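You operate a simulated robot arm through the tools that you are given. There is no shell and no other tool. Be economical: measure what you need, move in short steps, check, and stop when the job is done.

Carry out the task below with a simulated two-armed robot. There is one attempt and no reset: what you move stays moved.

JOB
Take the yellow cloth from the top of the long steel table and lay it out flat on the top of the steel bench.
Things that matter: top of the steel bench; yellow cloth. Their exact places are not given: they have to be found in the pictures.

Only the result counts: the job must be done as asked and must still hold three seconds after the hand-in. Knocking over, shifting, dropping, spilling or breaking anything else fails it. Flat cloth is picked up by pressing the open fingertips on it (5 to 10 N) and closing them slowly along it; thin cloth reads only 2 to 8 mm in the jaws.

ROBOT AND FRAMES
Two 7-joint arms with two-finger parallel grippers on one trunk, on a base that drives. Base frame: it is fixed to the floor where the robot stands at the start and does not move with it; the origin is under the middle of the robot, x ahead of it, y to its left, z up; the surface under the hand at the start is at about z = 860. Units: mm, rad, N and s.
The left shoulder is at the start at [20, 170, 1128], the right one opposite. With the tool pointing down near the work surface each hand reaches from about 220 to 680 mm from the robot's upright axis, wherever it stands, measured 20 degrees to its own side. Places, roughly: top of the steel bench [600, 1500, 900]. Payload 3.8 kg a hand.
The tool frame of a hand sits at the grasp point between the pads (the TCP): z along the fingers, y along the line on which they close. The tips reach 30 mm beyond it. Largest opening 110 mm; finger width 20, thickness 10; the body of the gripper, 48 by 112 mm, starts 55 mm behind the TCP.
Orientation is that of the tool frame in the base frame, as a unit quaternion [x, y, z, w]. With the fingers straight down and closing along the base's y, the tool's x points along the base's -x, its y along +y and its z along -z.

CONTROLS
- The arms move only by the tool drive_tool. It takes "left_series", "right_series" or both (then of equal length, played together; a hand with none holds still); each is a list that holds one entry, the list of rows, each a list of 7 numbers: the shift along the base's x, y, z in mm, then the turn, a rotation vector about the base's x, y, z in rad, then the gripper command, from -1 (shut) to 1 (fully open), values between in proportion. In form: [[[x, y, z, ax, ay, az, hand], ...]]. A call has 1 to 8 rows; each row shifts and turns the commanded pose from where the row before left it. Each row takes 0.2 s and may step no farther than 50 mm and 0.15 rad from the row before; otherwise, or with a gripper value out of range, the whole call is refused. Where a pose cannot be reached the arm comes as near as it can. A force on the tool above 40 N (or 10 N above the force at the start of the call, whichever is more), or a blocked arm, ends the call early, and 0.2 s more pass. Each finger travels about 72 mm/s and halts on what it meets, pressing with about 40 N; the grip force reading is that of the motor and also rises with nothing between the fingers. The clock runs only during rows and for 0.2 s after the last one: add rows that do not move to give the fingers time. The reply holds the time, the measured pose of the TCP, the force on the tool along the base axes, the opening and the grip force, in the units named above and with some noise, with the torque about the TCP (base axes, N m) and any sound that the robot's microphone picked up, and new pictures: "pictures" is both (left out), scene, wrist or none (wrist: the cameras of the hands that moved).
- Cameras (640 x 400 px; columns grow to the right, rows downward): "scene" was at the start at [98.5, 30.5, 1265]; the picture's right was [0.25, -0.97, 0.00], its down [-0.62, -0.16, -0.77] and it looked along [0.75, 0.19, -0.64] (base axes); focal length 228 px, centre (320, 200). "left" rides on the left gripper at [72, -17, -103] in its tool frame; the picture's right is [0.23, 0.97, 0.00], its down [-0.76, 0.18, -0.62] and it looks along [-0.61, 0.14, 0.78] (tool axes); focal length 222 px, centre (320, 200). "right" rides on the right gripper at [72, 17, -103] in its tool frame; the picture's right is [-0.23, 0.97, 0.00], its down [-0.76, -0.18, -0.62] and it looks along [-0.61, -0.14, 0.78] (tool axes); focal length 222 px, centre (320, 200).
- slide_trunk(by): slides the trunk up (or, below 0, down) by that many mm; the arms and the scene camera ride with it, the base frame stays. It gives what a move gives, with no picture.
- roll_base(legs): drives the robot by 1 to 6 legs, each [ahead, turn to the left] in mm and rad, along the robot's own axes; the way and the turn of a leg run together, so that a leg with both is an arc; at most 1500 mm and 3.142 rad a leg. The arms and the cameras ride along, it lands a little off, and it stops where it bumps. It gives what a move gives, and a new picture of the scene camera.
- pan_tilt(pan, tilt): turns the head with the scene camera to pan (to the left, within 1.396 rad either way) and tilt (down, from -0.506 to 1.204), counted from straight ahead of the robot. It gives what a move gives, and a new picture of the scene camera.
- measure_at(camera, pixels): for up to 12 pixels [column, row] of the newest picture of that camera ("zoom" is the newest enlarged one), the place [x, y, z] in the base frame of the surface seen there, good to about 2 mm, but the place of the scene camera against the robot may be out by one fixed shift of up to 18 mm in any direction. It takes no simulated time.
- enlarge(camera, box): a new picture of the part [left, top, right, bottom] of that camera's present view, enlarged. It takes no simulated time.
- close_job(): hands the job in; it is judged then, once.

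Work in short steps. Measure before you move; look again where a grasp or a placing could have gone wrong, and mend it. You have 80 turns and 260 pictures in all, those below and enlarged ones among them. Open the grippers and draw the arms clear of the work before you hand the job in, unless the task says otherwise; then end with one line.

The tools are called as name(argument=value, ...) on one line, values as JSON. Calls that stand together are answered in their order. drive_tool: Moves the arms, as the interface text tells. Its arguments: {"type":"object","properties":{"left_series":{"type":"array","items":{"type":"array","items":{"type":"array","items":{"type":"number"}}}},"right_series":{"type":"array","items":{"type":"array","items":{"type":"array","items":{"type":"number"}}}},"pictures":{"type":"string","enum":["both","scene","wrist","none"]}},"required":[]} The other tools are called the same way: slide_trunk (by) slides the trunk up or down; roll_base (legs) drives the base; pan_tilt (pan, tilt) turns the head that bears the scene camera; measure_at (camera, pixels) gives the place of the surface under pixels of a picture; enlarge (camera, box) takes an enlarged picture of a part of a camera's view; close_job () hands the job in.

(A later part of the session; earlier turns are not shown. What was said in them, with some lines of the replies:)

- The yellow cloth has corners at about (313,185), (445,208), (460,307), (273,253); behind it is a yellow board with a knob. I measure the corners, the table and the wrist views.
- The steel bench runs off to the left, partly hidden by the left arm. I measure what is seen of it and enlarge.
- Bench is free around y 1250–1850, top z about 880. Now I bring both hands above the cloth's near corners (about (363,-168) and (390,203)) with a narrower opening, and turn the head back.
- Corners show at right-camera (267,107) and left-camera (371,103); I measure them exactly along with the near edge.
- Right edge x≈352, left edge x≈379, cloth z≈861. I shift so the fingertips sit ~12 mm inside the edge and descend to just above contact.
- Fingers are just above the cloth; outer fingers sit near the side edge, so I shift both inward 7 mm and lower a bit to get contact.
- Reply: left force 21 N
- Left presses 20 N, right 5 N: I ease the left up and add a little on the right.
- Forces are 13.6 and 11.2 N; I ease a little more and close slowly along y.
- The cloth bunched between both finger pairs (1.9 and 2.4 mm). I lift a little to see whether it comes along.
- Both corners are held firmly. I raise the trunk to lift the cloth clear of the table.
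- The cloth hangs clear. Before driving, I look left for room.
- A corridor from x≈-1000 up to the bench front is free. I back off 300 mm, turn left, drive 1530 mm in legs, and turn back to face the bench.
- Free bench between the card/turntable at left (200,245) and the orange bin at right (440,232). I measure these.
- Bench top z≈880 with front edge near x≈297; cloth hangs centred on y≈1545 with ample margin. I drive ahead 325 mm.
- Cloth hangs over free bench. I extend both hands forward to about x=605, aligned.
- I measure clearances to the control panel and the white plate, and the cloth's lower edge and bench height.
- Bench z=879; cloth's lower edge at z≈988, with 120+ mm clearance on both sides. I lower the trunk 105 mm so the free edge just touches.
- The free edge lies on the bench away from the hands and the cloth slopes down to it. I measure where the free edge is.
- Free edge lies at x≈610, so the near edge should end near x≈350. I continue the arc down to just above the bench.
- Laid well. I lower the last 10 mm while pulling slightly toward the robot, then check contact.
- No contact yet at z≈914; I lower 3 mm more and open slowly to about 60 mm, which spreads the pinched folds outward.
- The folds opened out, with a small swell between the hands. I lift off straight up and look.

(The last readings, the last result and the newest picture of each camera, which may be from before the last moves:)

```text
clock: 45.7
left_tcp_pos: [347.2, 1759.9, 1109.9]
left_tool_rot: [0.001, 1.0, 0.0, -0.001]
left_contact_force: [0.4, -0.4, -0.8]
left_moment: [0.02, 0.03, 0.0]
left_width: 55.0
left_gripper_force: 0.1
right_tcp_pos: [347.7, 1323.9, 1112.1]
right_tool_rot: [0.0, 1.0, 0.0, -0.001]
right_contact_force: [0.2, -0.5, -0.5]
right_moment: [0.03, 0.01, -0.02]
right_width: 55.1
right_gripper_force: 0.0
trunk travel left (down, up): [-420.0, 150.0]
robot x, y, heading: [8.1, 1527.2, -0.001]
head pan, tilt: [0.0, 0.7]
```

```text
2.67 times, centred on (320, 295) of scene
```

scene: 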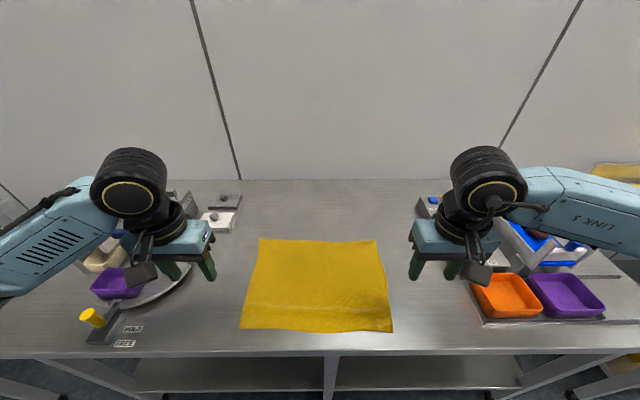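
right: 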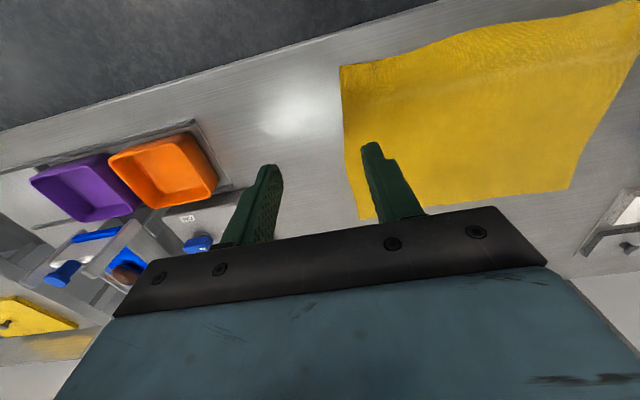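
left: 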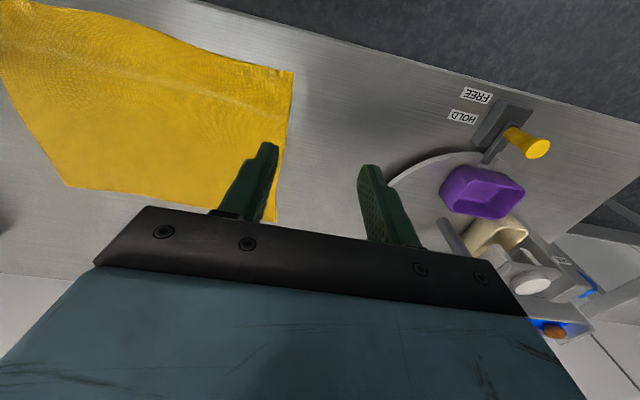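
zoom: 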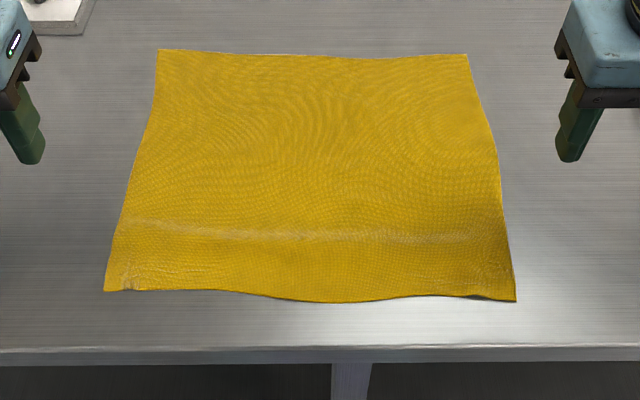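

The cloth lies spread, with a mild swell along the row at zoom y≈235. I measure its height.

measure_at(camera="zoom", pixels=[[140, 225], [200, 230], [310, 235], [400, 238], [470, 236], [310, 270], [310, 150], [310, 298], [500, 295], [125, 285], [310, 320], [470, 292]])

measure_at(camera="scene", pixels=[[260, 240], [374, 242], [243, 328], [392, 331], [320, 345]])

```text
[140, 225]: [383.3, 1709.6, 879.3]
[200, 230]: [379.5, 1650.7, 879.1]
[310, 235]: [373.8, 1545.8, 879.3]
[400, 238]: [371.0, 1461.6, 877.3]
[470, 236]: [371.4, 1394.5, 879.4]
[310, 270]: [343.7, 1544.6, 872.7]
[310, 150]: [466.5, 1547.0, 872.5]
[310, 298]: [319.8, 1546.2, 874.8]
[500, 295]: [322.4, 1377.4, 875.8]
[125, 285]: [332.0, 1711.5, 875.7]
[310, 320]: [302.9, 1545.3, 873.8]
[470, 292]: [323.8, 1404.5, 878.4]
```

```text
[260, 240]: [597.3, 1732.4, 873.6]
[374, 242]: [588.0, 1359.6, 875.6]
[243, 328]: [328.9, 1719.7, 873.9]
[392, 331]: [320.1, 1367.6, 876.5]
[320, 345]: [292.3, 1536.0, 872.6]
```

A ~7 mm swell remains across x≈385. I'll smooth it: closed fingertips press near the near corners, then drag slightly outward and toward the robot.

drive_tool(left_series=[[[5, -30, -40, 0, 0, 0, -0.5], [0, -30, -50, 0, 0, 0, -1], [0, 0, -50, 0, 0, 0, -1], [0, 0, -40, 0, 0, 0, -1], [0, 0, -15, 0, 0, 0, -1], [0, 0, -2, 0, 0, 0, -1], [0, 0, 0, 0, 0, 0, -1]]], right_series=[[[4, 30, -40, 0, 0, 0, -0.5], [0, 34, -50, 0, 0, 0, -1], [0, 0, -50, 0, 0, 0, -1], [0, 0, -40, 0, 0, 0, -1], [0, 0, -15, 0, 0, 0, -1], [0, 0, -4, 0, 0, 0, -1], [0, 0, 0, 0, 0, 0, -1]]], pictures="wrist")

```text
refused: row 1 steps farther than a row can; nothing moved
```

The step was just over 50 mm; I split it.

drive_tool(left_series=[[[5, -30, -35, 0, 0, 0, -0.5], [0, -30, -35, 0, 0, 0, -1], [0, 0, -48, 0, 0, 0, -1], [0, 0, -48, 0, 0, 0, -1], [0, 0, -25, 0, 0, 0, -1], [0, 0, -6, 0, 0, 0, -1], [0, 0, 0, 0, 0, 0, -1]]], right_series=[[[4, 30, -35, 0, 0, 0, -0.5], [0, 34, -35, 0, 0, 0, -1], [0, 0, -48, 0, 0, 0, -1], [0, 0, -48, 0, 0, 0, -1], [0, 0, -25, 0, 0, 0, -1], [0, 0, -8, 0, 0, 0, -1], [0, 0, 0, 0, 0, 0, -1]]], pictures="wrist")

```text
clock: 47.3
left_tcp_pos: [351.0, 1699.7, 914.0]
left_tool_rot: [0.001, 1.0, 0.0, 0.0]
left_contact_force: [-0.4, 0.7, 0.5]
left_moment: [-0.02, -0.01, -0.03]
left_width: 0.2
left_gripper_force: 38.0
right_tcp_pos: [351.2, 1388.3, 911.6]
right_tool_rot: [0.002, 1.0, -0.001, 0.0]
right_contact_force: [-0.9, -0.1, 0.1]
right_moment: [0.01, -0.03, 0.0]
right_width: 0.0
right_gripper_force: 37.9
trunk travel left (down, up): [-420.0, 150.0]
robot x, y, heading: [5.9, 1529.8, -0.001]
head pan, tilt: [0.0, 0.7]
```

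right: 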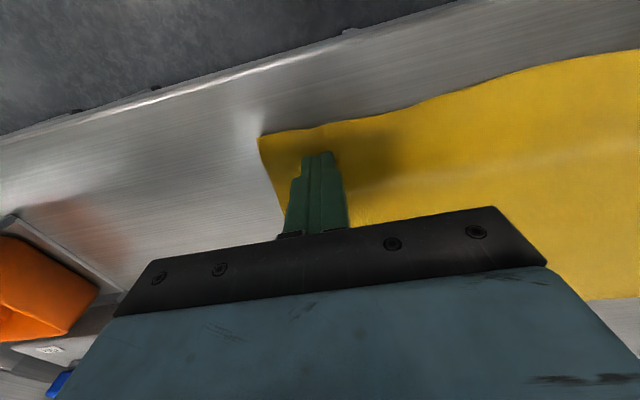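
left: 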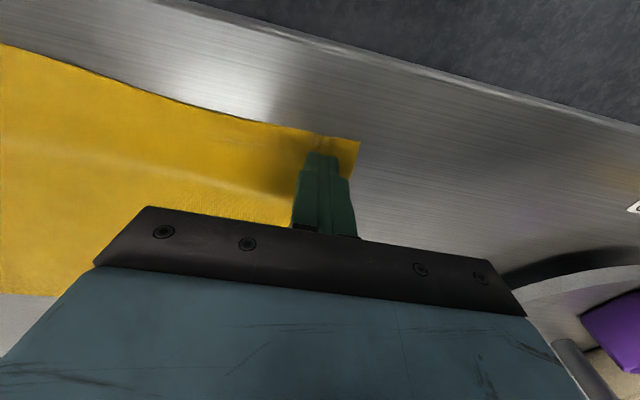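

Just above contact. I press down a few mm and check force.

drive_tool(left_series=[[[0, 0, -2, 0, 0, 0, -1], [0, 0, -1.3, 0, 0, 0, -1], [0, 0, 0, 0, 0, 0, -1]]], right_series=[[[0, 0, -1, 0, 0, 0, -1], [0, 0, -0.5, 0, 0, 0, -1], [0, 0, 0, 0, 0, 0, -1]]], pictures="none")

```text
clock: 48.1
left_tcp_pos: [351.7, 1699.4, 911.6]
left_tool_rot: [0.001, 1.0, -0.001, 0.002]
left_contact_force: [-1.0, 0.1, 13.8]
left_moment: [0.04, 0.14, -0.01]
left_width: 0.0
left_gripper_force: 37.5
right_tcp_pos: [350.6, 1387.6, 910.5]
right_tool_rot: [0.001, 1.0, 0.002, 0.002]
right_contact_force: [2.4, 0.6, 9.8]
right_moment: [0.02, 0.04, 0.0]
right_width: 0.0
right_gripper_force: 37.4
trunk travel left (down, up): [-420.0, 150.0]
robot x, y, heading: [4.2, 1530.1, -0.0]
head pan, tilt: [0.0, 0.7]
```

Good contact (14 and 10 N). I drag outward 8 mm and toward the robot 5 mm, then lift off and draw back.

drive_tool(left_series=[[[-1, 2, 0, 0, 0, 0, -1], [-1, 2, 0, 0, 0, 0, -1], [-1, 2, 0, 0, 0, 0, -1], [-1, 2, 0, 0, 0, 0, -1], [-1, 0, 0, 0, 0, 0, -1], [0, 0, 10, 0, 0, 0, -1], [0, 0, 45, 0, 0, 0, -1], [0, 0, 45, 0, 0, 0, -1]]], right_series=[[[-1, -2, 0, 0, 0, 0, -1], [-1, -2, 0, 0, 0, 0, -1], [-1, -2, 0, 0, 0, 0, -1], [-1, -2, 0, 0, 0, 0, -1], [-1, 0, 0, 0, 0, 0, -1], [0, 0, 10, 0, 0, 0, -1], [0, 0, 45, 0, 0, 0, -1], [0, 0, 45, 0, 0, 0, -1]]], pictures="none")

drive_tool(left_series=[[[0, 30, 35, 0, 0, 0, -1], [0, 30, 35, 0, 0, 0, -0.5], [0, 20, 30, 0, 0, 0, 0], [0, 0, 0, 0, 0, 0, 0]]], right_series=[[[0, -30, 35, 0, 0, 0, -1], [0, -30, 35, 0, 0, 0, -0.5], [0, -20, 30, 0, 0, 0, 0], [0, 0, 0, 0, 0, 0, 0]]], pictures="scene")

enlarge(camera="scene", box=[200, 220, 440, 370])

measure_at(camera="zoom", pixels=[[140, 225], [200, 230], [310, 235], [400, 238], [470, 236], [310, 215], [310, 250], [310, 270], [310, 298], [500, 295], [200, 280], [440, 285]])

```text
clock: 49.9
left_tcp_pos: [346.2, 1709.4, 1012.2]
left_tool_rot: [0.002, 1.0, 0.001, -0.002]
left_contact_force: [0.4, 0.7, -0.8]
left_moment: [0.0, -0.01, -0.01]
left_width: 0.0
left_gripper_force: 38.0
right_tcp_pos: [345.8, 1378.5, 1010.3]
right_tool_rot: [0.001, 1.0, -0.001, -0.002]
right_contact_force: [0.0, -0.4, 0.0]
right_moment: [0.01, -0.05, 0.0]
right_width: 0.0
right_gripper_force: 37.2
trunk travel left (down, up): [-420.0, 150.0]
robot x, y, heading: [7.4, 1529.8, 0.0]
head pan, tilt: [0.0, 0.7]
```

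```text
clock: 50.9
left_tcp_pos: [346.8, 1789.4, 1110.8]
left_tool_rot: [0.0, 1.0, -0.001, 0.0]
left_contact_force: [0.1, 0.4, 0.3]
left_moment: [0.0, 0.01, -0.03]
left_width: 54.9
left_gripper_force: 0.1
right_tcp_pos: [346.4, 1300.0, 1109.8]
right_tool_rot: [0.0, 1.0, -0.001, 0.0]
right_contact_force: [0.3, 0.3, -0.6]
right_moment: [0.01, 0.0, -0.02]
right_width: 54.9
right_gripper_force: 0.1
trunk travel left (down, up): [-420.0, 150.0]
robot x, y, heading: [10.0, 1529.8, -0.003]
head pan, tilt: [0.0, 0.7]
```

scene: 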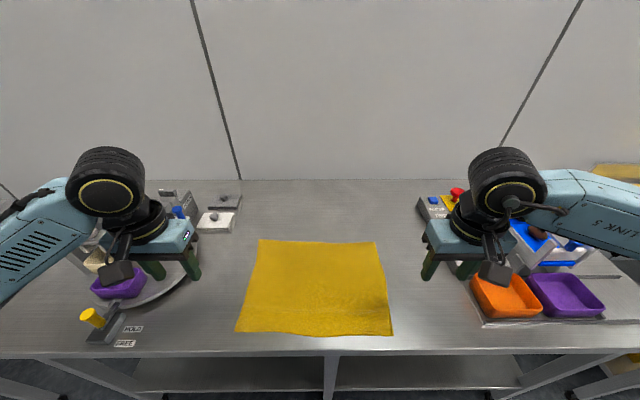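

```text
2.67 times, centred on (320, 295) of scene
```

zoom: 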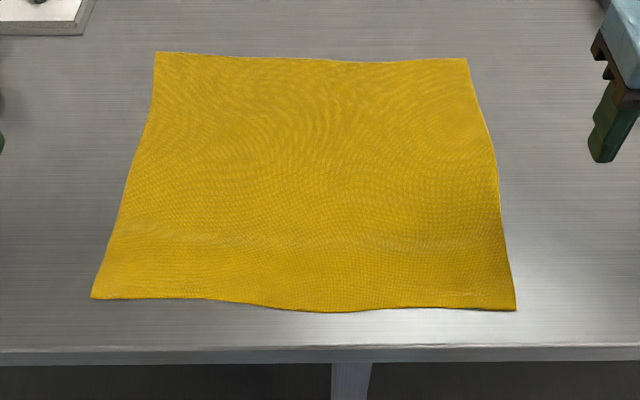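

```text
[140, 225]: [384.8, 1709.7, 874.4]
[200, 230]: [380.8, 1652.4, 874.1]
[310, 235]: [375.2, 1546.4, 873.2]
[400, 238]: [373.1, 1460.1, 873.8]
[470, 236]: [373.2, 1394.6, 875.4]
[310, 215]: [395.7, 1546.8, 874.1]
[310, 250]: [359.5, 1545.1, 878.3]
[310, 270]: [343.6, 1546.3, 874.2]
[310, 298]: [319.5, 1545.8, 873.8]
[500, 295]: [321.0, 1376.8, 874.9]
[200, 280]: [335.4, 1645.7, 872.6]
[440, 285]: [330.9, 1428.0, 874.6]
```

The cloth is flat to within a few mm and fully on the bench. I raise the trunk to draw the arms well clear and hand in.

slide_trunk(by=100)

close_job()

```text
clock: 52.2
left_tcp_pos: [345.3, 1788.8, 1210.7]
left_tool_rot: [0.001, 1.0, 0.0, 0.0]
left_contact_force: [0.0, 0.8, 0.1]
left_moment: [0.0, 0.03, 0.02]
left_width: 54.8
left_gripper_force: 0.0
right_tcp_pos: [346.4, 1299.9, 1209.1]
right_tool_rot: [0.001, 1.0, 0.0, 0.001]
right_contact_force: [-0.1, -0.1, -0.4]
right_moment: [-0.04, 0.03, 0.0]
right_width: 55.0
right_gripper_force: 0.2
trunk travel left (down, up): [-520.0, 50.0]
robot x, y, heading: [6.6, 1531.0, -0.005]
head pan, tilt: [0.0, 0.7]
```

```text
The job is handed in.
```

The yellow cloth is laid out on top of the steel bench, flat to within about 5 mm where I measured it; nothing else was seen to move, the arms are clear, and the job is handed in.
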